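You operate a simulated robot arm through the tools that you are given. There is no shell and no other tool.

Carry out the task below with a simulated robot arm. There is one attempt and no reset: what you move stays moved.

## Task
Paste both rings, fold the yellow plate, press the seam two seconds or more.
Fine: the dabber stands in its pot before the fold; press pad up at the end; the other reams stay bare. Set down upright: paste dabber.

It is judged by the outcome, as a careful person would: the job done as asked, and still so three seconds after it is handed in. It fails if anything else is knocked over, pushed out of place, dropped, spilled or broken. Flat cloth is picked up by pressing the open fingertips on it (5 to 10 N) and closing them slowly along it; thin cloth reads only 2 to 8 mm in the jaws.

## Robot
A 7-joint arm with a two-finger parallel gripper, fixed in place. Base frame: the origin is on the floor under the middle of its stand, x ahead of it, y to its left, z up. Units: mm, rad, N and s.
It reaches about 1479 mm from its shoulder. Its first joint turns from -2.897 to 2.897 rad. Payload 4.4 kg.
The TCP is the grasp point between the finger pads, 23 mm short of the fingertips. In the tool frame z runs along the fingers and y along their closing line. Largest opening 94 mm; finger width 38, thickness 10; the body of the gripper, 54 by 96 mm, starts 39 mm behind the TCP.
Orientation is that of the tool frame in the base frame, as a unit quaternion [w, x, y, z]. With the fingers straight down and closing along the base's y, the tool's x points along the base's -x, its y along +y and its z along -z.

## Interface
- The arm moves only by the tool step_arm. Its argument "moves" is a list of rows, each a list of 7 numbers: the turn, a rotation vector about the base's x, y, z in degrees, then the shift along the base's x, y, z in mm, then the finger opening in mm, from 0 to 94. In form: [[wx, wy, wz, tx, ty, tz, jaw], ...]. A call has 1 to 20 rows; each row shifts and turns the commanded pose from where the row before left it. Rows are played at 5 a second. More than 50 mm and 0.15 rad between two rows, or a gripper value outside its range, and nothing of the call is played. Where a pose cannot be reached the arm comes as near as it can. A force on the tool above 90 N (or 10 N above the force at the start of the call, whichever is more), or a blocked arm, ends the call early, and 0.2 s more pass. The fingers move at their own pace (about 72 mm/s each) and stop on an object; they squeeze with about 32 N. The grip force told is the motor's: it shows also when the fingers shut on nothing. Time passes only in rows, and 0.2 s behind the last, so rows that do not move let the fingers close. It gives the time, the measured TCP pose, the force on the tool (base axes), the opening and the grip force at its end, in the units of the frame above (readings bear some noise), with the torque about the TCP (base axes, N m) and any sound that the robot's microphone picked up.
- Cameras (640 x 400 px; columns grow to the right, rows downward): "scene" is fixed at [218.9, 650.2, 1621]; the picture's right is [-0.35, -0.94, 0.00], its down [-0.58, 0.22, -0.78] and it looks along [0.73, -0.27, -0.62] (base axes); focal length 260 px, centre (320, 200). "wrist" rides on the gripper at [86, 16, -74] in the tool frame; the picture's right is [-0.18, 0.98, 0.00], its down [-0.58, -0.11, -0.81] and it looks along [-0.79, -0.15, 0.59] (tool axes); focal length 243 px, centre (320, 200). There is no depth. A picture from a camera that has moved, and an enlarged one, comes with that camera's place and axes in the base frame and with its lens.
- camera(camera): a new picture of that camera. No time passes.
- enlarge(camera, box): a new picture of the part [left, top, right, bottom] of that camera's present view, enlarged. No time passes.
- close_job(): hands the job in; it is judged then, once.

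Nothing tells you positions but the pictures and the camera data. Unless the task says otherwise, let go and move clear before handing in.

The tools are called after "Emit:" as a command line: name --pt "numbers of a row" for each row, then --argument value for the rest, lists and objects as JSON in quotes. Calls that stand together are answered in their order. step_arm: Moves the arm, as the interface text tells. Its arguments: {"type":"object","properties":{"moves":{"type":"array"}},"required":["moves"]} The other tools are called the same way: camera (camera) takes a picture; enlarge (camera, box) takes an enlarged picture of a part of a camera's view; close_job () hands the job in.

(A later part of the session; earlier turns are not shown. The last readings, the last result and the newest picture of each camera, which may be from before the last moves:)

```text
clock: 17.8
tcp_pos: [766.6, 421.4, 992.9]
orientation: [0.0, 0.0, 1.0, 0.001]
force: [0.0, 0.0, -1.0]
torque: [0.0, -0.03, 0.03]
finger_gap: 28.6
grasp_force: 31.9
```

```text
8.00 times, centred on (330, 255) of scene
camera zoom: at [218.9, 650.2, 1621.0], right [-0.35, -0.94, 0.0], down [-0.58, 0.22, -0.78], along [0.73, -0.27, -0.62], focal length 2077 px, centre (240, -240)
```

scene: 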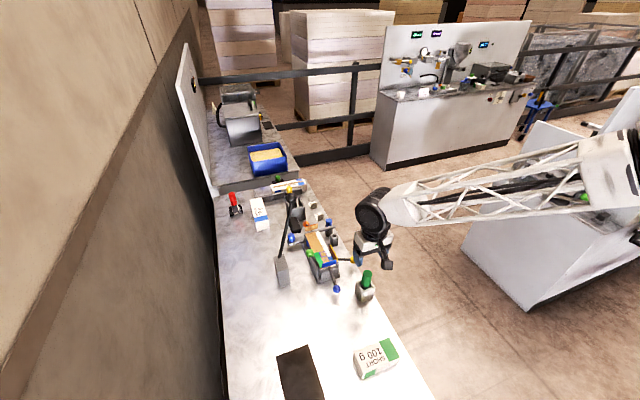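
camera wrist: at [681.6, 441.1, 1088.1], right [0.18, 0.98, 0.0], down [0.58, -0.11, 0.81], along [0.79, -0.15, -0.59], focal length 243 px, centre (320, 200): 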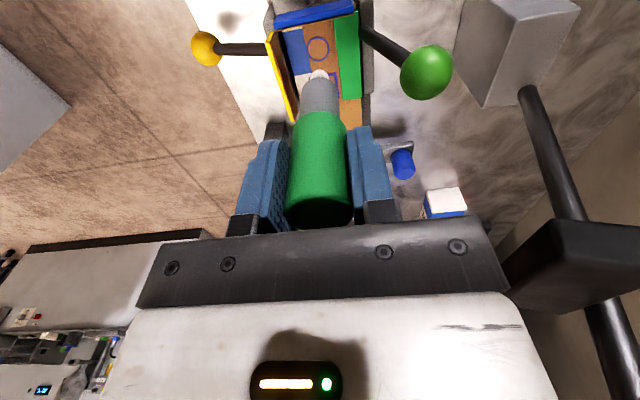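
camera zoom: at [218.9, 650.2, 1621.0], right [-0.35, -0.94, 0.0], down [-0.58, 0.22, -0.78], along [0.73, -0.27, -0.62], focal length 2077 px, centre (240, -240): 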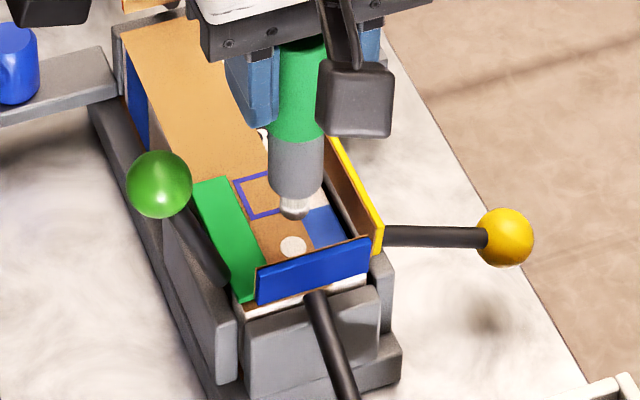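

The round ring is now a white paste dab. Before doing the square outline, I'll check whether any other round mark exists, such as on the inner faces of the flaps.

Emit:
camera --camera "wrist"

Emit:
enlarge --camera "scene" --box '[285, 215, 345, 265]'

Emit:
enlarge --camera "scene" --box '[220, 165, 340, 245]'

Emit:
enlarge --camera "scene" --box '[330, 320, 430, 400]'

```text
taken
camera wrist: at [681.1, 439.8, 1068.4], right [0.18, 0.98, 0.0], down [0.58, -0.11, 0.81], along [0.79, -0.15, -0.59], focal length 243 px, centre (320, 200)
```

wrist: 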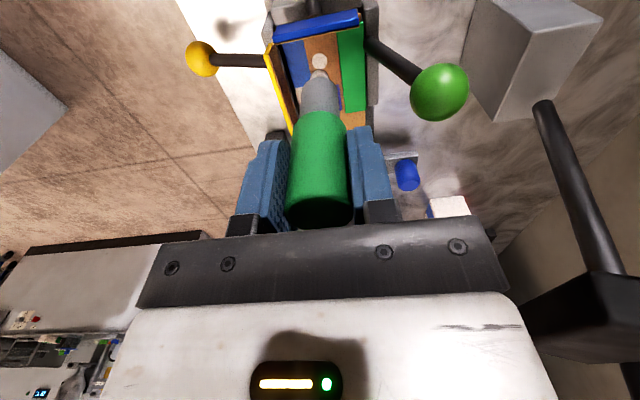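

```text
8.00 times, centred on (315, 240) of scene
camera zoom: at [218.9, 650.2, 1621.0], right [-0.35, -0.94, 0.0], down [-0.58, 0.22, -0.78], along [0.73, -0.27, -0.62], focal length 2077 px, centre (360, -120)
```

zoom: 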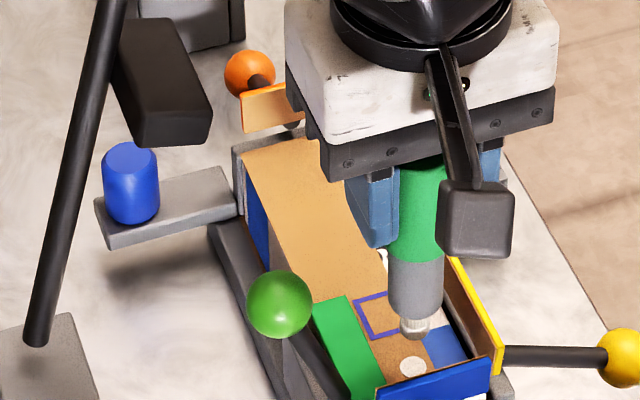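

```text
5.00 times, centred on (280, 205) of scene
camera zoom: at [218.9, 650.2, 1621.0], right [-0.35, -0.94, 0.0], down [-0.58, 0.22, -0.78], along [0.73, -0.27, -0.62], focal length 1298 px, centre (520, 175)
```

zoom: 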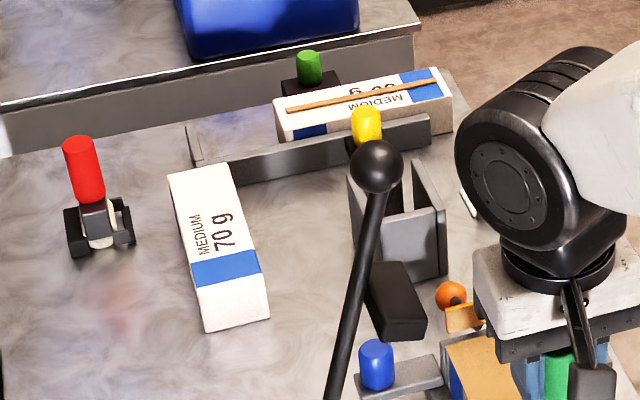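

```text
5.00 times, centred on (380, 360) of scene
camera zoom: at [218.9, 650.2, 1621.0], right [-0.35, -0.94, 0.0], down [-0.58, 0.22, -0.78], along [0.73, -0.27, -0.62], focal length 1298 px, centre (20, -600)
```

zoom: 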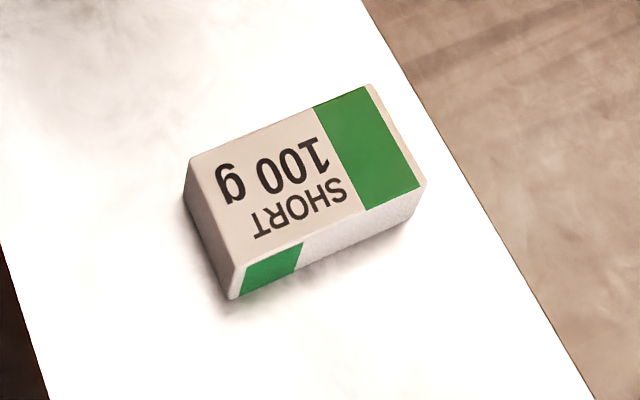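

There are no other round marks; both violet outlines (round and square) lie under where the yellow flap will land, so the square is the second ring. Moving over it.

Emit:
step_arm --pt "0 0 0 16.6 -0.2 0 20" --pt "0 0 0 16.6 -0.1 0 20" --pt "0 0 0 0 0 -10 20" --pt "0 0 0 0 0 -6 20"

Emit:
enlarge --camera "wrist" --box '[260, 0, 380, 100]'

Emit:
enlarge --camera "scene" --box '[290, 210, 350, 270]'

```text
clock: 18.8
tcp_pos: [800.1, 422.2, 976.9]
orientation: [0.001, 0.0, 1.0, 0.0]
force: [0.8, -0.9, 0.1]
torque: [0.03, -0.04, -0.01]
finger_gap: 29.0
grasp_force: 32.0
```

```text
4.00 times, centred on (320, 50) of wrist
camera zoom: at [714.8, 439.7, 1052.7], right [0.18, 0.98, 0.0], down [0.58, -0.11, 0.81], along [0.79, -0.15, -0.59], focal length 970 px, centre (320, 800)
```

zoom: 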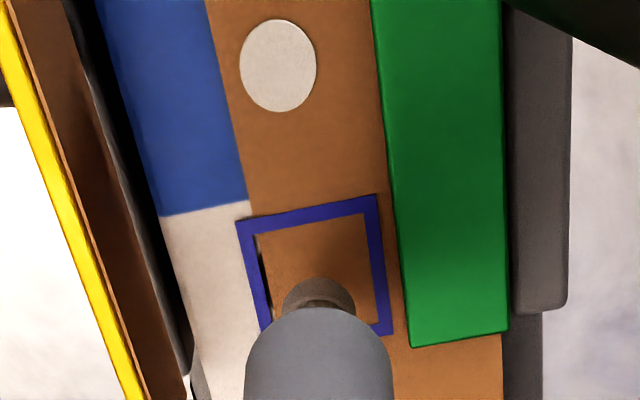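

```text
6.67 times, centred on (320, 240) of scene
camera zoom: at [218.9, 650.2, 1621.0], right [-0.35, -0.94, 0.0], down [-0.58, 0.22, -0.78], along [0.73, -0.27, -0.62], focal length 1731 px, centre (320, -67)
```

zoom: 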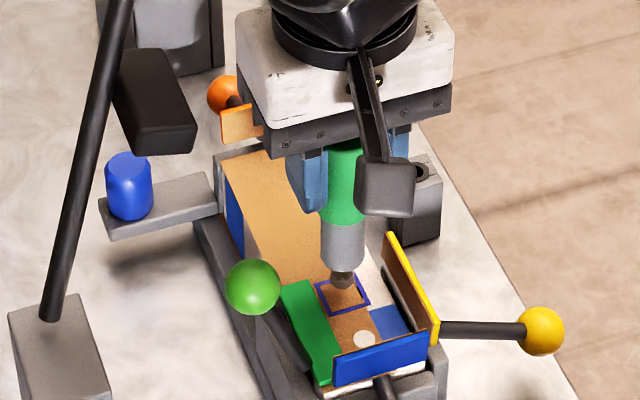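

The square's centre is within half a millimetre of the tip axis. Going down in small steps to the same contact height.

Emit:
step_arm --pt "0 0 0 0.3 -0.3 -4 20" --pt "0 0 0 0 0 -3 20"

Emit:
step_arm --pt "0 0 0 0 0 -1.5 20"

Emit:
step_arm --pt "0 0 0 0 0 -1.5 20"

Emit:
step_arm --pt "0 0 0 0 0 -1 20"

Emit:
enlarge --camera "wrist" --box '[280, 20, 360, 90]'

```text
clock: 19.4
tcp_pos: [801.0, 421.7, 970.0]
orientation: [0.001, 0.0, 1.0, 0.0]
force: [0.5, 1.0, -1.1]
torque: [0.0, 0.02, -0.02]
finger_gap: 28.8
grasp_force: 31.7
```

```text
clock: 19.8
tcp_pos: [800.9, 421.8, 968.9]
orientation: [0.0, 0.0, 1.0, -0.001]
force: [0.4, 0.2, -0.6]
torque: [0.01, 0.01, 0.0]
finger_gap: 29.0
grasp_force: 31.9
```

```text
clock: 20.2
tcp_pos: [800.9, 421.1, 967.4]
orientation: [0.001, 0.0, 1.0, 0.0]
force: [-0.6, 0.4, 0.1]
torque: [-0.02, -0.01, 0.0]
finger_gap: 28.7
grasp_force: 32.0
```

```text
clock: 20.6
tcp_pos: [801.4, 422.4, 965.9]
orientation: [0.0, 0.0, 1.0, 0.001]
force: [0.0, 0.0, -0.7]
torque: [-0.02, -0.03, 0.02]
finger_gap: 29.0
grasp_force: 32.0
```

```text
5.71 times, centred on (320, 55) of wrist
camera zoom: at [715.1, 439.2, 1041.8], right [0.18, 0.98, 0.0], down [0.58, -0.11, 0.81], along [0.79, -0.15, -0.59], focal length 1386 px, centre (320, 1029)
```

zoom: 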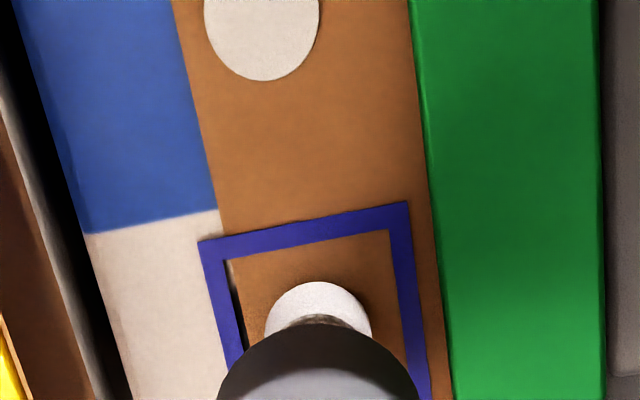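

Emit:
step_arm --pt "0 0 0 0 0 -1 20"

Emit:
enlarge --camera "wrist" --box '[280, 20, 360, 90]'

```text
clock: 21.0
tcp_pos: [800.7, 422.7, 966.1]
orientation: [0.0, 0.0, 1.0, -0.001]
force: [0.3, -1.1, 0.1]
torque: [-0.07, 0.02, 0.02]
finger_gap: 28.6
grasp_force: 31.9
```

```text
5.71 times, centred on (320, 55) of wrist
camera zoom: at [715.0, 439.3, 1040.7], right [0.18, 0.98, 0.0], down [0.58, -0.11, 0.81], along [0.79, -0.15, -0.59], focal length 1386 px, centre (320, 1029)
```

zoom: 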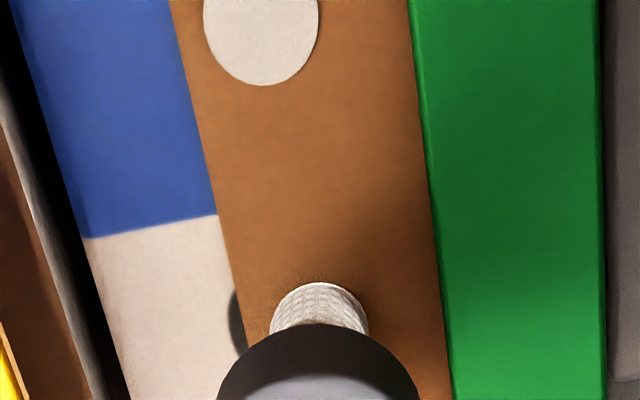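

The square vanished as well, so paste was applied. Lifting clear and checking.

Emit:
step_arm --pt "0 0 0 0 0 4 20" --pt "0 0 0 0 0 12 20" --pt "0 0 0 0 0 20 20" --pt "0 0 0 0 0 20 20"

Emit:
enlarge --camera "wrist" --box '[250, 0, 410, 120]'

Emit:
enlarge --camera "scene" --box '[300, 230, 360, 280]'

```text
clock: 22.0
tcp_pos: [801.9, 421.5, 1021.2]
orientation: [0.0, -0.001, 1.0, 0.0]
force: [0.2, 0.4, -0.7]
torque: [0.0, 0.02, 0.0]
finger_gap: 28.6
grasp_force: 32.7
```

```text
3.33 times, centred on (330, 60) of wrist
camera zoom: at [715.5, 439.1, 1096.4], right [0.18, 0.98, 0.0], down [0.58, -0.11, 0.81], along [0.79, -0.15, -0.59], focal length 809 px, centre (287, 667)
```

zoom: 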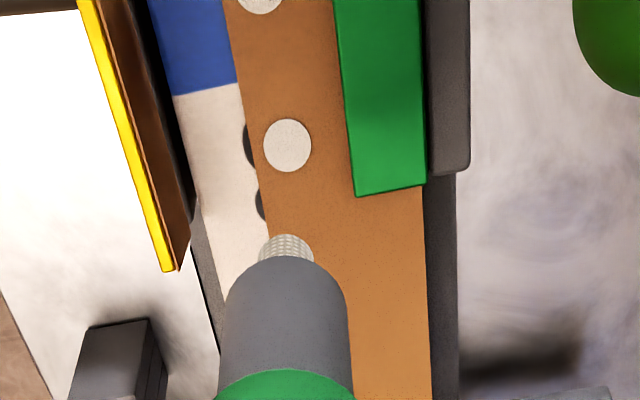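

```text
8.00 times, centred on (330, 255) of scene
camera zoom: at [218.9, 650.2, 1621.0], right [-0.35, -0.94, 0.0], down [-0.58, 0.22, -0.78], along [0.73, -0.27, -0.62], focal length 2077 px, centre (240, -240)
```

zoom: 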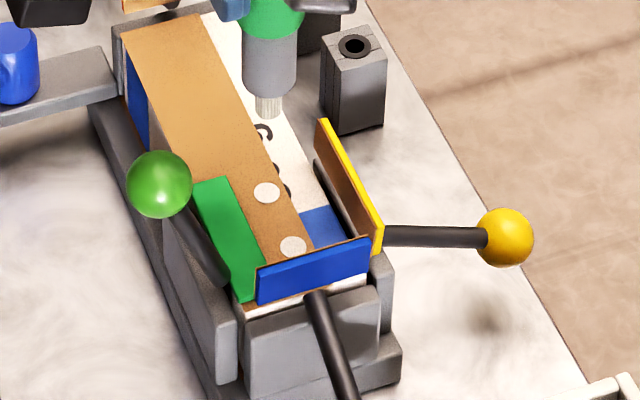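

Both marks now carry white paste dabs and the tip is bare. Next I'll return the dabber to its pot by retracing the exact commanded offset (-164.5, -86).

Emit:
step_arm --pt "0 0 0 0 0 20 20" --pt "0 0 0 -41.125 -21.5 0 20" --pt "0 0 0 -41.125 -21.5 0 20" --pt "0 0 0 -41.125 -21.5 0 20" --pt "0 0 0 -41.125 -21.5 0 20" --pt "0 0 0 0 0 -10 20" --pt "0 0 0 0 0 0 20"

Emit:
enlarge --camera "wrist" --box '[250, 0, 390, 120]'

Emit:
enlarge --camera "scene" --box '[340, 220, 420, 310]'

```text
clock: 23.6
tcp_pos: [636.2, 336.1, 1031.9]
orientation: [0.0, 0.0, 1.0, 0.0]
force: [0.3, 0.5, -1.4]
torque: [-0.01, 0.0, 0.02]
finger_gap: 28.5
grasp_force: 32.2
```

```text
3.33 times, centred on (320, 60) of wrist
camera zoom: at [550.9, 353.9, 1106.8], right [0.18, 0.98, 0.0], down [0.58, -0.11, 0.81], along [0.79, -0.15, -0.59], focal length 809 px, centre (320, 667)
```

zoom: 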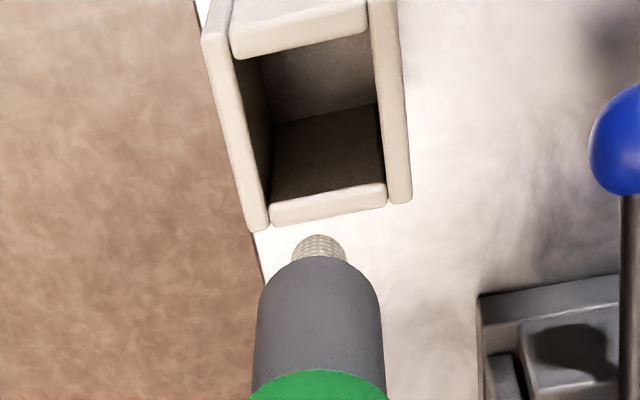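

```text
4.44 times, centred on (380, 265) of scene
camera zoom: at [218.9, 650.2, 1621.0], right [-0.35, -0.94, 0.0], down [-0.58, 0.22, -0.78], along [0.73, -0.27, -0.62], focal length 1154 px, centre (53, -89)
```

zoom: 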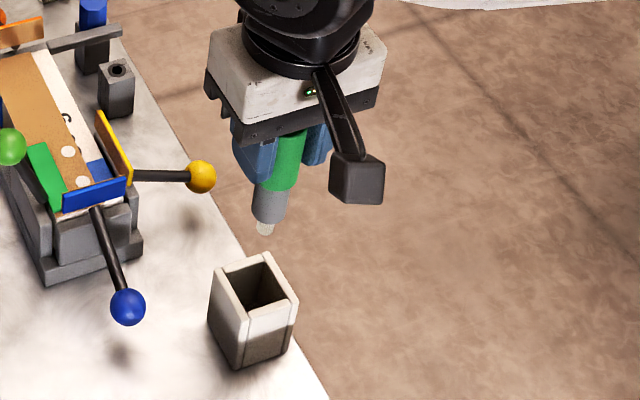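

Alignment over the pot matches the pick-up view. Lowering in stages.

Emit:
step_arm --pt "0 0 0 0 0 -20 20" --pt "0 0 0 0 0 -20 20" --pt "0 0 0 0 0 -12 20" --pt "0 0 0 0 0 0 20"

Emit:
enlarge --camera "wrist" --box '[260, 20, 380, 120]'

Emit:
enlarge --camera "scene" --box '[345, 250, 405, 310]'

```text
clock: 24.6
tcp_pos: [636.5, 335.5, 979.7]
orientation: [0.0, 0.0, 1.0, 0.001]
force: [-0.2, 0.9, -0.2]
torque: [0.01, 0.01, 0.02]
finger_gap: 28.6
grasp_force: 31.8
```

```text
4.00 times, centred on (320, 70) of wrist
camera zoom: at [550.6, 353.6, 1054.4], right [0.18, 0.98, 0.0], down [0.58, -0.11, 0.81], along [0.79, -0.15, -0.59], focal length 970 px, centre (320, 720)
```

zoom: 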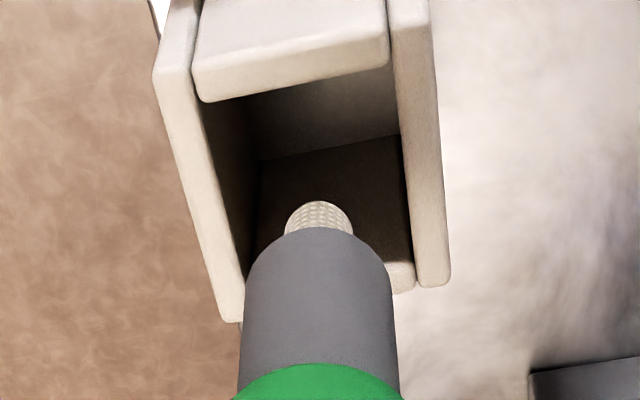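

```text
6.67 times, centred on (375, 280) of scene
camera zoom: at [218.9, 650.2, 1621.0], right [-0.35, -0.94, 0.0], down [-0.58, 0.22, -0.78], along [0.73, -0.27, -0.62], focal length 1731 px, centre (-47, -333)
```

zoom: 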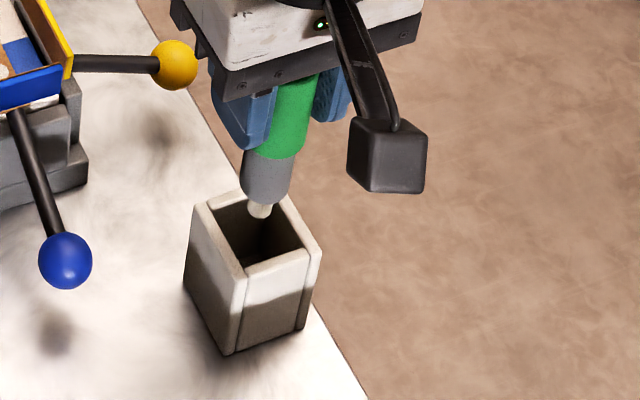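

Emit:
step_arm --pt "0 0 0 0 -0.5 -20 20" --pt "0 0 0 0 0 -20 20" --pt "0 0 0 0 0 -15 20" --pt "0 0 0 0 0 -10 20" --pt "0 0 0 0 0 -4 20" --pt "0 0 0 0 0 -2 20"

Emit:
camera --camera "wrist"

Emit:
enlarge --camera "scene" --box '[345, 250, 405, 310]'

```text
clock: 26.0
tcp_pos: [635.8, 334.5, 907.2]
orientation: [0.0, 0.0, 1.0, 0.0]
force: [0.5, -0.2, -0.7]
torque: [0.03, 0.04, -0.01]
finger_gap: 28.8
grasp_force: 32.1
```

```text
taken
camera wrist: at [550.7, 352.6, 983.3], right [0.18, 0.98, 0.0], down [0.58, -0.11, 0.81], along [0.79, -0.15, -0.59], focal length 243 px, centre (320, 200)
```

wrist: 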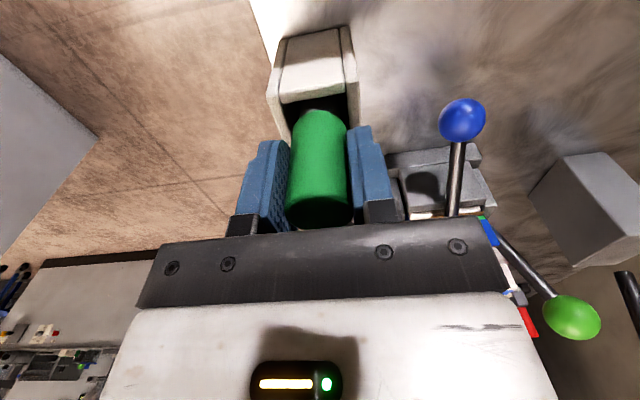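

```text
6.67 times, centred on (375, 280) of scene
camera zoom: at [218.9, 650.2, 1621.0], right [-0.35, -0.94, 0.0], down [-0.58, 0.22, -0.78], along [0.73, -0.27, -0.62], focal length 1731 px, centre (-47, -333)
```

zoom: 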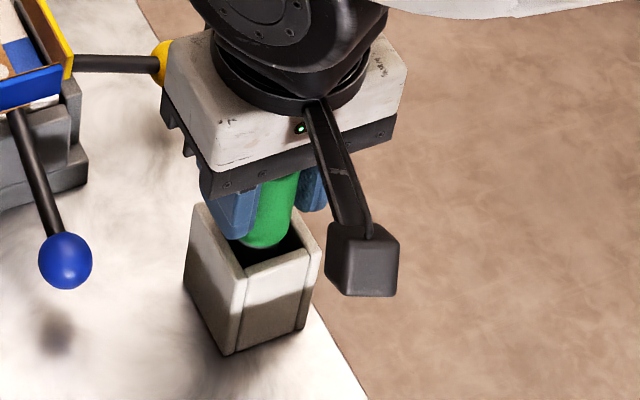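

Emit:
step_arm --pt "0 0 0 0 0 -0.7 20" --pt "0 0 0 0 0 0 20"

```text
clock: 26.6
tcp_pos: [637.0, 335.2, 907.2]
orientation: [0.001, 0.0, 1.0, 0.0]
force: [-0.2, 1.4, 1.2]
torque: [0.07, 0.02, 0.02]
finger_gap: 28.8
grasp_force: 31.7
```

The dabber is seated at the original height. Opening the fingers gently.

Emit:
step_arm --pt "0 0 0 0 0 0 29" --pt "0 0 0 0 0 0 32" --pt "0 0 0 0 0 0 40" --pt "0 0 0 0 0 0 55" --pt "0 0 0 0 0 0 70" --pt "0 0 0 0 0 0 70"

Emit:
camera --camera "wrist"

```text
clock: 28.0
tcp_pos: [637.4, 334.4, 907.4]
orientation: [0.0, 0.001, 1.0, 0.0]
force: [0.1, -0.7, 0.3]
torque: [0.02, 0.01, 0.0]
finger_gap: 69.8
grasp_force: 0.0
```

```text
taken
camera wrist: at [550.5, 352.8, 982.8], right [0.18, 0.98, 0.0], down [0.58, -0.11, 0.81], along [0.79, -0.15, -0.59], focal length 243 px, centre (320, 200)
```

wrist: 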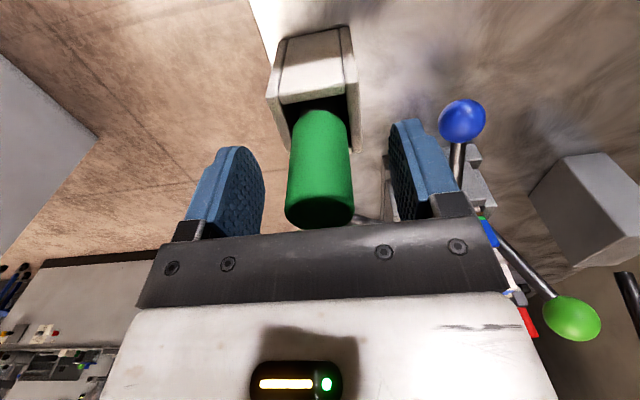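

The dabber stands in its pot. Raising clear, then turning the gripper 90° so the fingers close along x, over the yellow knob.

Emit:
step_arm --pt "0 0 0 0 0 20 70" --pt "0 0 0 0 0 35 70" --pt "0 0 0 0 0 40 70" --pt "0 0 0 0 0 40 70" --pt "0 0 7.5 10 -1.4 0 70" --pt "0 0 7.5 10 -1.4 0 70" --pt "0 0 7.5 10 -1.4 0 70" --pt "0 0 7.5 10 -1.4 0 70" --pt "0 0 7.5 10 -1.4 0 70" --pt "0 0 7.5 10 -1.4 0 70" --pt "0 0 7.5 10 -1.4 0 70" --pt "0 0 7.5 10 -1.4 0 70" --pt "0 0 7.5 10 -1.4 0 70" --pt "0 0 7.5 10 -1.4 0 70" --pt "0 0 7.5 10 -1.4 0 70" --pt "0 0 7.5 13 -1.4 0 70"

Emit:
camera --camera "wrist"

Emit:
camera --camera "scene"

```text
clock: 31.4
tcp_pos: [759.8, 317.7, 1041.0]
orientation: [0.0, 0.708, -0.706, 0.001]
force: [0.0, 0.3, 0.0]
torque: [-0.02, 0.02, -0.01]
finger_gap: 70.0
grasp_force: 0.1
```

```text
taken
camera wrist: at [744.5, 233.2, 1117.7], right [-0.98, 0.18, 0.0], down [0.11, 0.58, 0.81], along [0.15, 0.79, -0.59], focal length 243 px, centre (320, 200)
```

wrist: 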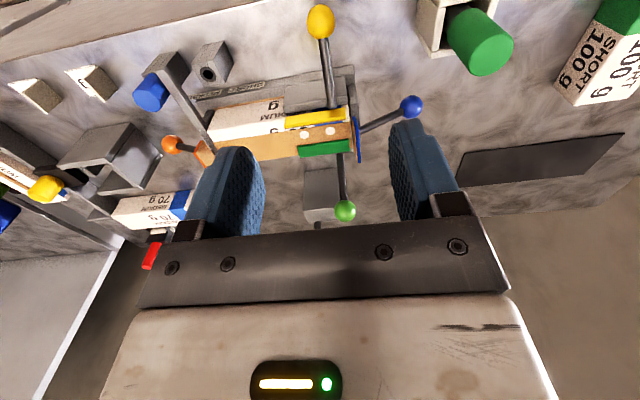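

```text
taken
```

scene: 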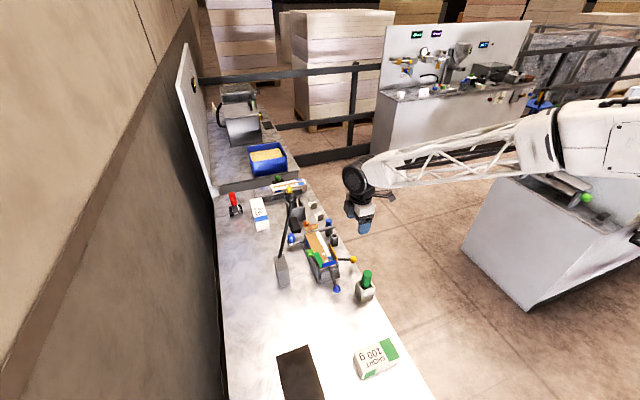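

Emit:
enlarge --camera "wrist" --box '[240, 0, 440, 130]'

Emit:
enlarge --camera "wrist" --box '[190, 80, 380, 230]'

Emit:
enlarge --camera "scene" --box '[340, 255, 400, 310]'

```text
3.08 times, centred on (340, 65) of wrist
camera zoom: at [744.5, 233.2, 1117.7], right [-0.98, 0.18, 0.0], down [0.11, 0.58, 0.81], along [0.15, 0.79, -0.59], focal length 746 px, centre (258, 615)
```

zoom: 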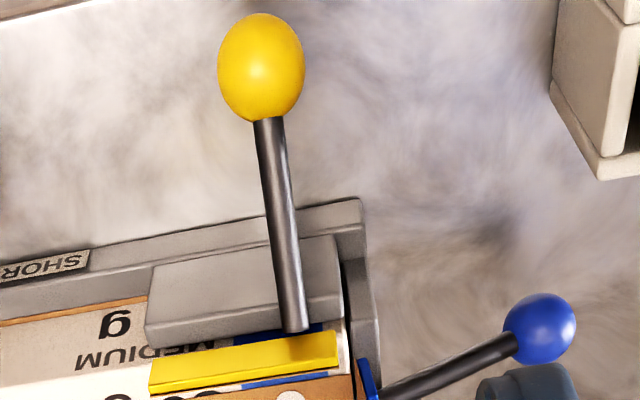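

```text
2.67 times, centred on (285, 155) of wrist
camera zoom: at [744.5, 233.2, 1117.7], right [-0.98, 0.18, 0.0], down [0.11, 0.58, 0.81], along [0.15, 0.79, -0.59], focal length 647 px, centre (413, 320)
```

zoom: 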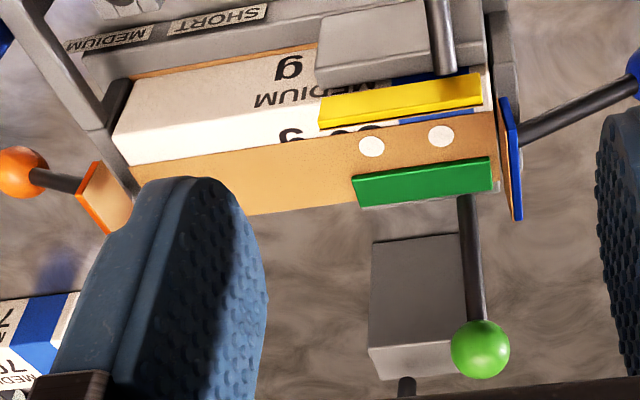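

```text
7.27 times, centred on (370, 282) of scene
camera zoom: at [218.9, 650.2, 1621.0], right [-0.35, -0.94, 0.0], down [-0.58, 0.22, -0.78], along [0.73, -0.27, -0.62], focal length 1888 px, centre (-44, -400)
```

zoom: 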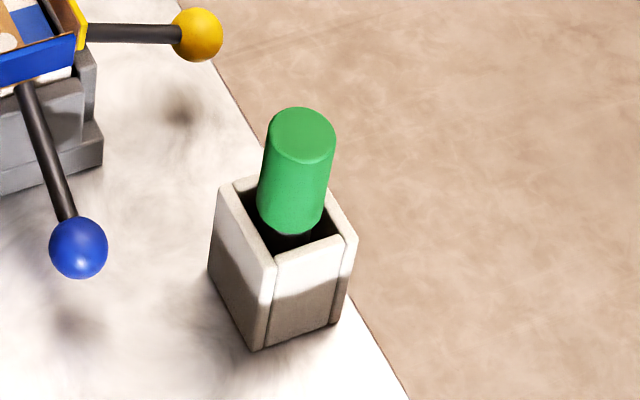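

The yellow ball is at about [760, 319, 839] and its hinge at about y 397, z 869. Descending to just above the ball.

Emit:
step_arm --pt "0 0 0 0 1.5 -40 64" --pt "0 0 0 0 0 -40 64" --pt "0 0 0 0 0 -40 64" --pt "0 0 0 0 0 -36 64" --pt "0 0 0 0 0 0 64"

Emit:
camera --camera "wrist"

Emit:
enlarge --camera "scene" --box '[310, 220, 390, 300]'

```text
clock: 32.6
tcp_pos: [759.4, 319.6, 886.5]
orientation: [-0.001, 0.707, -0.707, 0.0]
force: [-0.8, -0.2, 0.0]
torque: [0.0, 0.0, -0.03]
finger_gap: 63.9
grasp_force: 0.0
```

```text
taken
camera wrist: at [743.2, 234.7, 961.6], right [-0.98, 0.18, 0.0], down [0.11, 0.58, 0.81], along [0.15, 0.79, -0.59], focal length 243 px, centre (320, 200)
```

wrist: 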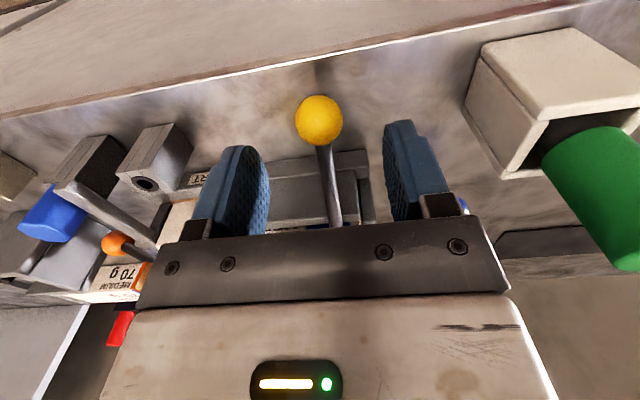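

```text
5.00 times, centred on (350, 260) of scene
camera zoom: at [218.9, 650.2, 1621.0], right [-0.35, -0.94, 0.0], down [-0.58, 0.22, -0.78], along [0.73, -0.27, -0.62], focal length 1298 px, centre (170, -100)
```

zoom: 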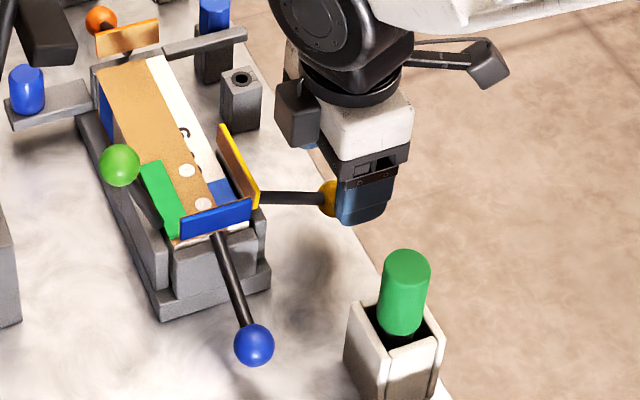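

The ball is centred between the fingers. Going down onto it and closing.

Emit:
step_arm --pt "0 0 0 0.5 0.3 -20 64" --pt "0 0 0 0 0 -15 64" --pt "0 0 0 0 0 -9 64" --pt "0 0 0 0 0 0 64"

Emit:
camera --camera "wrist"

```text
clock: 33.6
tcp_pos: [759.8, 319.6, 842.2]
orientation: [0.0, -0.707, 0.708, 0.0]
force: [-0.9, -0.5, -1.0]
torque: [-0.03, 0.0, -0.03]
finger_gap: 63.9
grasp_force: 0.1
```

```text
taken
camera wrist: at [743.9, 234.7, 917.9], right [-0.98, 0.18, 0.0], down [0.11, 0.58, 0.81], along [0.15, 0.79, -0.59], focal length 243 px, centre (320, 200)
```

wrist: 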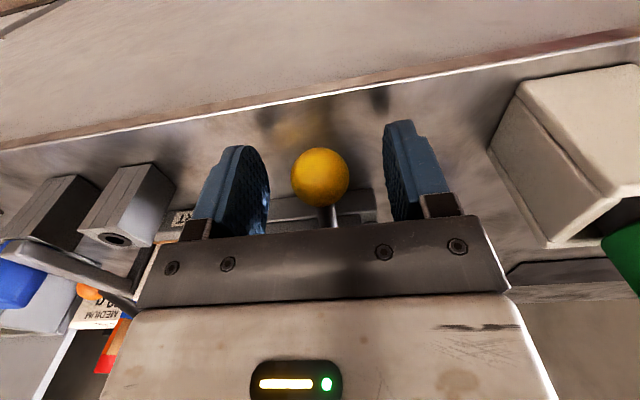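

Emit:
step_arm --pt "0 0 0 0 0 0 45" --pt "0 0 0 0 0 0 35" --pt "0 0 0 0 0 0 28" --pt "0 0 0 0 0 0 20" --pt "0 0 0 0 0 0 20"

```text
clock: 34.8
tcp_pos: [758.6, 319.0, 842.1]
orientation: [0.001, -0.707, 0.707, 0.0]
force: [-7.4, -0.4, 1.4]
torque: [0.04, 0.04, -0.01]
finger_gap: 27.0
grasp_force: 45.1
```

The knob is gripped (27 mm). Now I'll swing it along the arc about the hinge in small steps, checking the side force as I go.

Emit:
step_arm --pt "0 0 0 -0.8 0 0 20" --pt "0 0 0 0 -2.6 8.3 20" --pt "0 0 0 0 -1.7 8.5 20" --pt "0 0 0 0 -0.8 8.6 20"

Emit:
enlarge --camera "scene" --box '[310, 220, 390, 300]'

```text
clock: 35.8
tcp_pos: [758.9, 315.4, 869.1]
orientation: [0.0, -0.707, 0.707, -0.001]
force: [3.4, -0.9, 0.3]
torque: [0.02, -0.04, 0.03]
finger_gap: 27.5
grasp_force: 31.1
```

```text
5.00 times, centred on (350, 260) of scene
camera zoom: at [218.9, 650.2, 1621.0], right [-0.35, -0.94, 0.0], down [-0.58, 0.22, -0.78], along [0.73, -0.27, -0.62], focal length 1298 px, centre (170, -100)
```

zoom: 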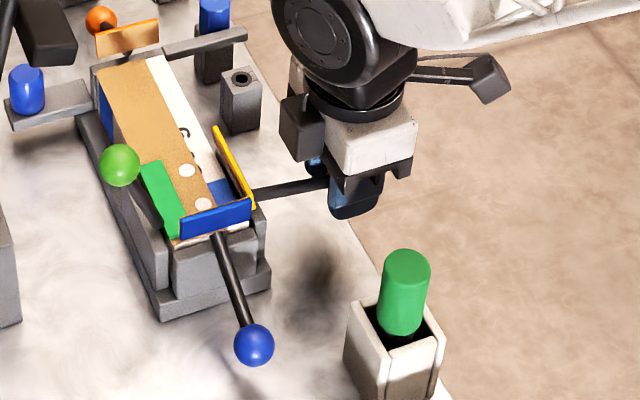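

The plate is turning with low forces, so the hinge estimate is good. Continuing the arc.

Emit:
step_arm --pt "0 0 0 0.4 0.1 8.7 20" --pt "0 0 0 0 1.0 8.6 20" --pt "0 0 0 0 1.9 8.5 20" --pt "0 0 0 0 2.8 8.2 20"

Emit:
step_arm --pt "0 0 0 0 3.6 7.9 20" --pt "0 0 0 0 4.4 7.5 20" --pt "0 0 0 0 5.2 7.0 20"

Emit:
enlarge --camera "scene" --box '[300, 210, 380, 290]'

Emit:
camera --camera "wrist"

```text
clock: 36.8
tcp_pos: [759.7, 320.3, 901.6]
orientation: [0.0, -0.707, 0.707, 0.0]
force: [-8.4, -10.3, -6.0]
torque: [-0.69, 0.12, -0.06]
finger_gap: 27.1
grasp_force: 45.2
```

```text
clock: 37.6
tcp_pos: [757.6, 332.5, 923.3]
orientation: [0.0, -0.707, 0.708, 0.0]
force: [-10.4, -3.8, -1.0]
torque: [-0.25, 0.14, -0.1]
finger_gap: 27.4
grasp_force: 31.4
```

```text
5.00 times, centred on (340, 250) of scene
camera zoom: at [218.9, 650.2, 1621.0], right [-0.35, -0.94, 0.0], down [-0.58, 0.22, -0.78], along [0.73, -0.27, -0.62], focal length 1298 px, centre (220, -50)
```

zoom: 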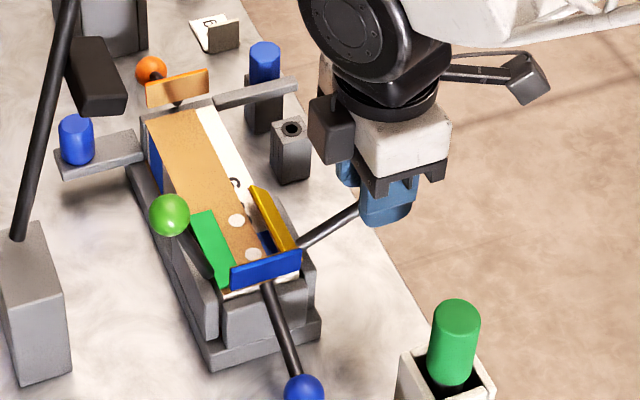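

```text
taken
camera wrist: at [743.7, 248.9, 999.9], right [-0.98, 0.18, 0.0], down [0.11, 0.58, 0.81], along [0.15, 0.79, -0.59], focal length 243 px, centre (320, 200)
```

wrist: 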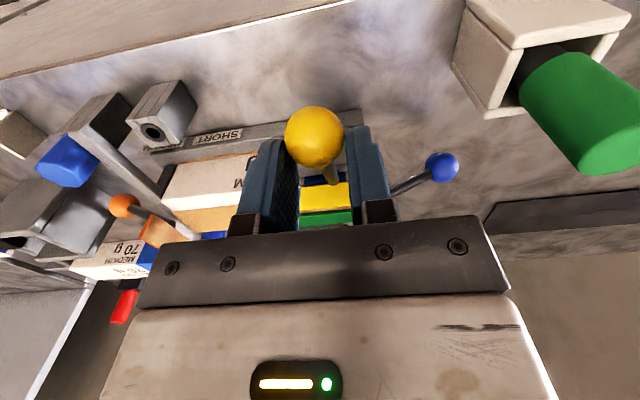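

The ball slipped toward the edge of the pads, and the plate is about halfway over. I'll ease the grip to see whether the plate holds its angle by itself.

Emit:
step_arm --pt "0 0 0 0 0 0 29" --pt "0 0 0 0 0 0 34" --pt "0 0 0 0 0 0 40"

Emit:
camera --camera "wrist"

Emit:
enlarge --camera "scene" --box '[300, 210, 380, 290]'

```text
clock: 38.4
tcp_pos: [758.4, 333.8, 924.2]
orientation: [-0.001, -0.707, 0.708, 0.0]
force: [0.0, -0.3, -0.2]
torque: [0.01, -0.01, 0.0]
finger_gap: 40.4
grasp_force: 0.0
```

```text
taken
camera wrist: at [743.9, 248.7, 999.8], right [-0.98, 0.18, 0.0], down [0.11, 0.58, 0.81], along [0.15, 0.79, -0.59], focal length 243 px, centre (320, 200)
```

wrist: 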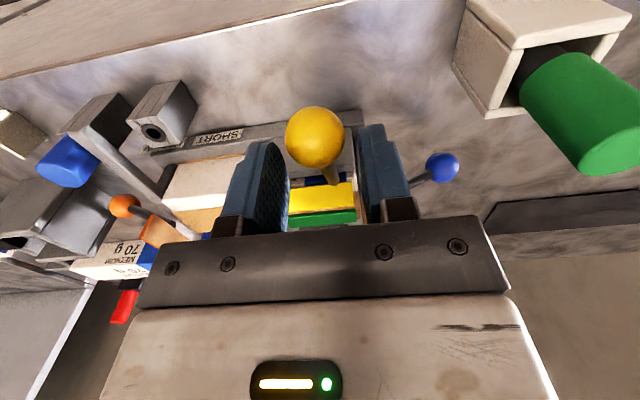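

```text
5.00 times, centred on (340, 250) of scene
camera zoom: at [218.9, 650.2, 1621.0], right [-0.35, -0.94, 0.0], down [-0.58, 0.22, -0.78], along [0.73, -0.27, -0.62], focal length 1298 px, centre (220, -50)
```

zoom: 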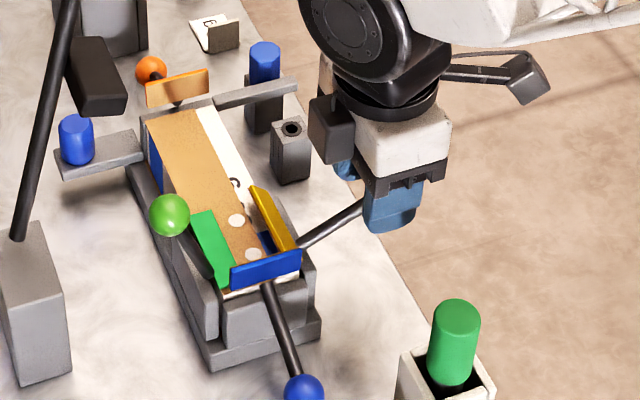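

The plate holds its angle by friction. I'll back out and scoop the ball from below and outside with tilted fingers, straddling the rod, which is more secure than a side grip.

Emit:
step_arm --pt "0 0 0 0.8 0 0 54" --pt "0 0 0 0 -20 0 54" --pt "0 0 0 0 -25 0 54" --pt "0 0 0 0 -25 0 54" --pt "8 0 0 0 0 -8 54" --pt "8 0 0 0 0 -8 54" --pt "8 0 0 0 0 -8 40" --pt "8 0 0 0 0 -8 30" --pt "8 0 0 0 0 -8 16" --pt "0 0 0 0 0 0 16"

Emit:
camera --camera "wrist"

Emit:
enlarge --camera "scene" --box '[300, 210, 400, 300]'

```text
clock: 40.6
tcp_pos: [758.9, 264.1, 885.0]
orientation: [-0.243, 0.664, -0.664, -0.242]
force: [-0.5, -0.2, 0.4]
torque: [0.0, 0.01, -0.01]
finger_gap: 16.0
grasp_force: 0.0
```

```text
taken
camera wrist: at [744.6, 151.4, 887.0], right [-0.98, 0.14, 0.12], down [0.11, -0.07, 0.99], along [0.15, 0.99, 0.06], focal length 243 px, centre (320, 200)
```

wrist: 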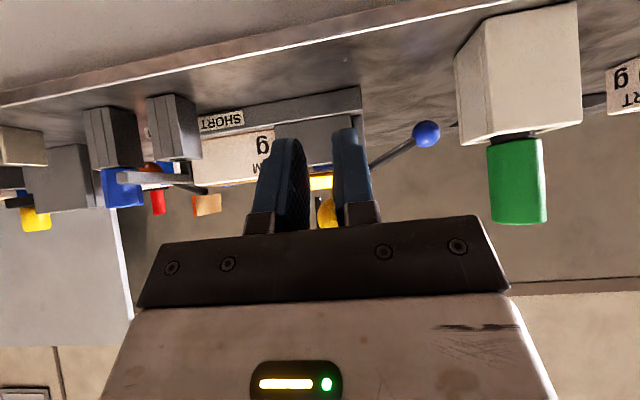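

```text
4.44 times, centred on (350, 255) of scene
camera zoom: at [218.9, 650.2, 1621.0], right [-0.35, -0.94, 0.0], down [-0.58, 0.22, -0.78], along [0.73, -0.27, -0.62], focal length 1154 px, centre (187, -44)
```

zoom: 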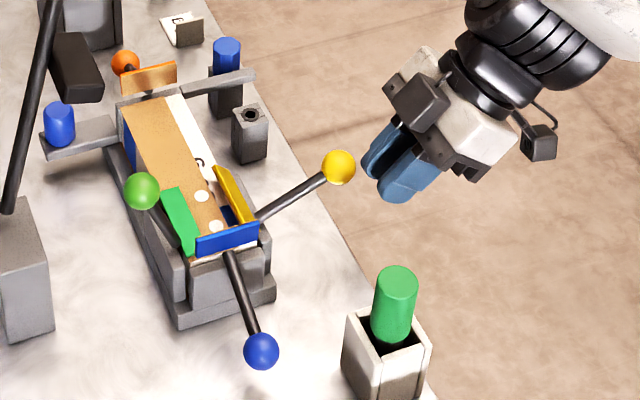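

The ball is at about (y 319, z 907). I'm bringing the slotted fingers up under it.

Emit:
step_arm --pt "0 0 0 1 10 3 16" --pt "0 0 0 0 8 2.5 16" --pt "0 0 0 0 4 1.5 16"

Emit:
enlarge --camera "wrist" --box '[230, 110, 430, 240]'

Emit:
enlarge --camera "scene" --box '[310, 220, 390, 290]'

```text
clock: 41.4
tcp_pos: [762.3, 286.3, 891.0]
orientation: [0.242, -0.664, 0.665, 0.242]
force: [-0.8, -0.5, -0.6]
torque: [0.05, -0.03, 0.0]
finger_gap: 16.0
grasp_force: 0.1
```

```text
3.08 times, centred on (330, 175) of wrist
camera zoom: at [745.4, 173.4, 893.6], right [-0.98, 0.14, 0.12], down [0.11, -0.07, 0.99], along [0.15, 0.99, 0.06], focal length 746 px, centre (289, 277)
```

zoom: 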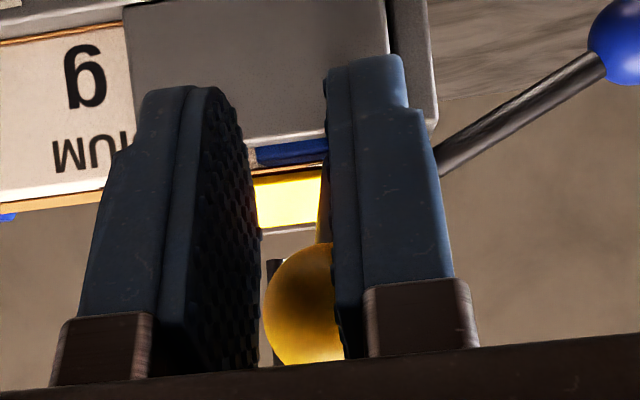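

```text
5.71 times, centred on (350, 255) of scene
camera zoom: at [218.9, 650.2, 1621.0], right [-0.35, -0.94, 0.0], down [-0.58, 0.22, -0.78], along [0.73, -0.27, -0.62], focal length 1483 px, centre (149, -114)
```

zoom: 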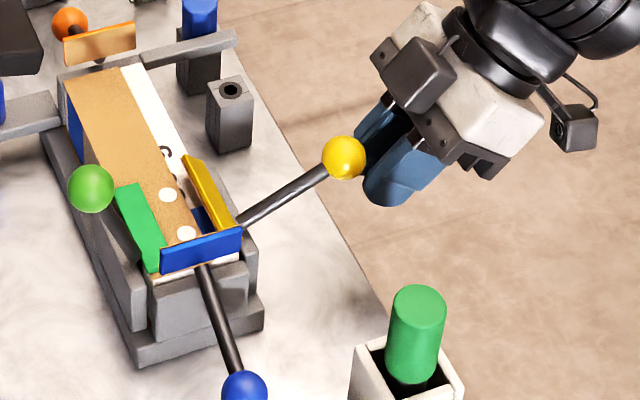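

The slot is about 3 mm too far in +x relative to the ball. Correcting and then making contact.

Emit:
step_arm --pt "0 0 0 -2.8 0 0 16" --pt "0 0 0 0 2 1.5 16" --pt "0 0 0 0 1.5 1.5 16"

Emit:
step_arm --pt "0 0 0 0 1.5 1.5 16"

Emit:
enlarge --camera "wrist" --box '[230, 110, 430, 240]'

Emit:
enlarge --camera "scene" --box '[310, 220, 390, 290]'

```text
clock: 42.2
tcp_pos: [758.5, 289.6, 894.9]
orientation: [-0.242, 0.665, -0.664, -0.242]
force: [-0.1, -0.3, -0.1]
torque: [0.04, 0.02, 0.01]
finger_gap: 16.0
grasp_force: 0.0
```

```text
clock: 42.6
tcp_pos: [758.7, 291.1, 895.5]
orientation: [-0.242, 0.665, -0.664, -0.242]
force: [1.4, -1.4, -1.0]
torque: [0.01, -0.01, -0.02]
finger_gap: 16.0
grasp_force: 0.1
```

```text
3.08 times, centred on (330, 175) of wrist
camera zoom: at [743.0, 178.1, 898.2], right [-0.98, 0.14, 0.12], down [0.11, -0.07, 0.99], along [0.15, 0.99, 0.06], focal length 746 px, centre (289, 277)
```

zoom: 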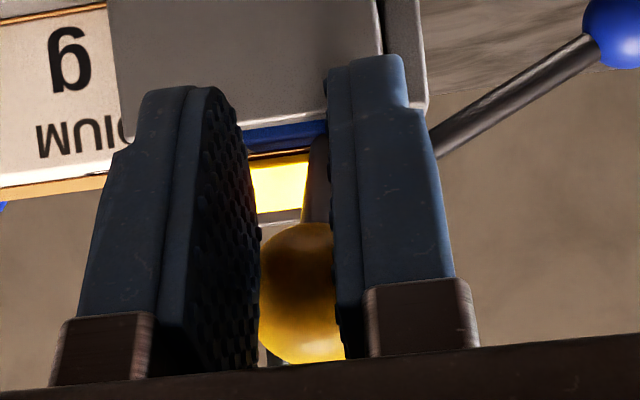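

```text
5.71 times, centred on (350, 255) of scene
camera zoom: at [218.9, 650.2, 1621.0], right [-0.35, -0.94, 0.0], down [-0.58, 0.22, -0.78], along [0.73, -0.27, -0.62], focal length 1483 px, centre (149, -114)
```

zoom: 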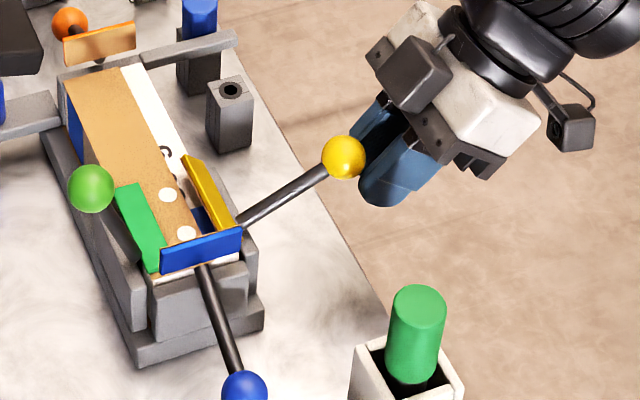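

Contact is about to happen and the ball is centred in the slot. Following the arc upward and over in stages.

Emit:
step_arm --pt "0 0 0 0 2 2 16" --pt "0 0 0 0 3.2 6.7 16" --pt "0 0 0 0 3.8 6.4 16"

Emit:
step_arm --pt "0 0 0 0 4.3 6.0 16" --pt "0 0 0 0 4.8 5.6 16"

Emit:
enlarge --camera "scene" --box '[310, 220, 390, 290]'

Emit:
enlarge --camera "wrist" --box '[230, 110, 430, 240]'

```text
clock: 43.4
tcp_pos: [758.1, 300.4, 911.5]
orientation: [0.241, -0.665, 0.665, 0.241]
force: [0.5, -0.2, 0.1]
torque: [0.0, 0.03, -0.04]
finger_gap: 16.2
grasp_force: 0.2
```

```text
clock: 44.0
tcp_pos: [759.0, 308.6, 922.4]
orientation: [0.241, -0.664, 0.665, 0.241]
force: [0.0, -0.6, 0.6]
torque: [0.0, -0.01, -0.02]
finger_gap: 16.4
grasp_force: 0.4
```

```text
5.71 times, centred on (350, 255) of scene
camera zoom: at [218.9, 650.2, 1621.0], right [-0.35, -0.94, 0.0], down [-0.58, 0.22, -0.78], along [0.73, -0.27, -0.62], focal length 1483 px, centre (149, -114)
```

zoom: 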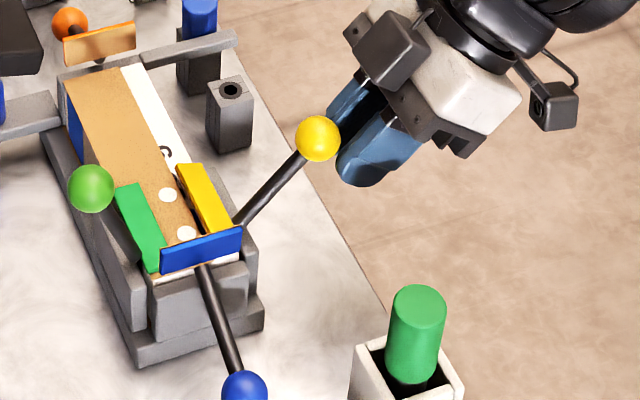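

```text
3.08 times, centred on (330, 175) of wrist
camera zoom: at [743.0, 196.5, 925.2], right [-0.98, 0.14, 0.12], down [0.11, -0.07, 0.99], along [0.15, 0.99, 0.06], focal length 746 px, centre (289, 277)
```

zoom: 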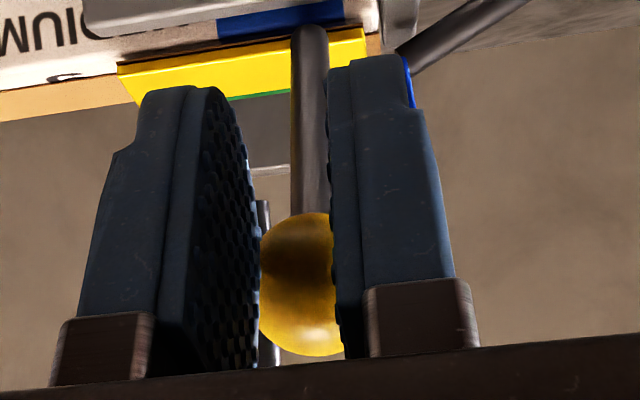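

Working smoothly with near-zero residual force. Continuing toward flat.

Emit:
step_arm --pt "0 0 0 0 5.3 5.2 16" --pt "0 0 0 0 5.7 4.7 16" --pt "0 0 0 0 6.1 4.2 16"

Emit:
enlarge --camera "scene" --box '[310, 220, 390, 290]'

Emit:
enlarge --camera "wrist" --box '[230, 110, 430, 240]'

```text
clock: 44.8
tcp_pos: [757.9, 325.7, 935.9]
orientation: [0.242, -0.664, 0.665, 0.242]
force: [0.1, -0.6, 0.3]
torque: [-0.01, -0.01, -0.03]
finger_gap: 16.4
grasp_force: 0.5
```

```text
5.71 times, centred on (350, 255) of scene
camera zoom: at [218.9, 650.2, 1621.0], right [-0.35, -0.94, 0.0], down [-0.58, 0.22, -0.78], along [0.73, -0.27, -0.62], focal length 1483 px, centre (149, -114)
```

zoom: 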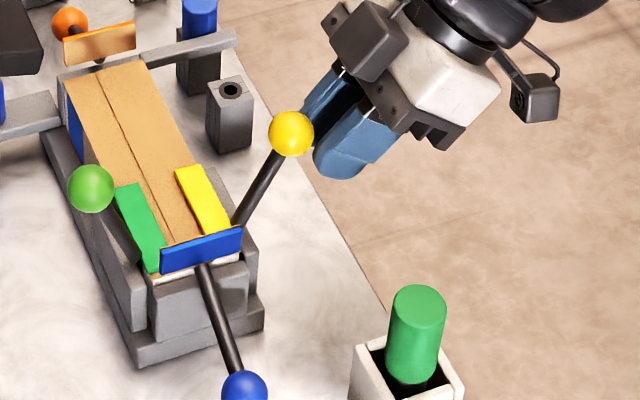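

```text
3.08 times, centred on (330, 175) of wrist
camera zoom: at [742.8, 213.1, 939.2], right [-0.98, 0.14, 0.12], down [0.11, -0.07, 0.99], along [0.15, 0.99, 0.06], focal length 746 px, centre (289, 277)
```

zoom: 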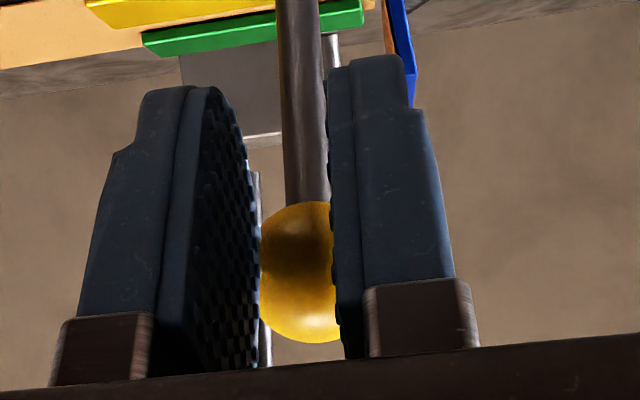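

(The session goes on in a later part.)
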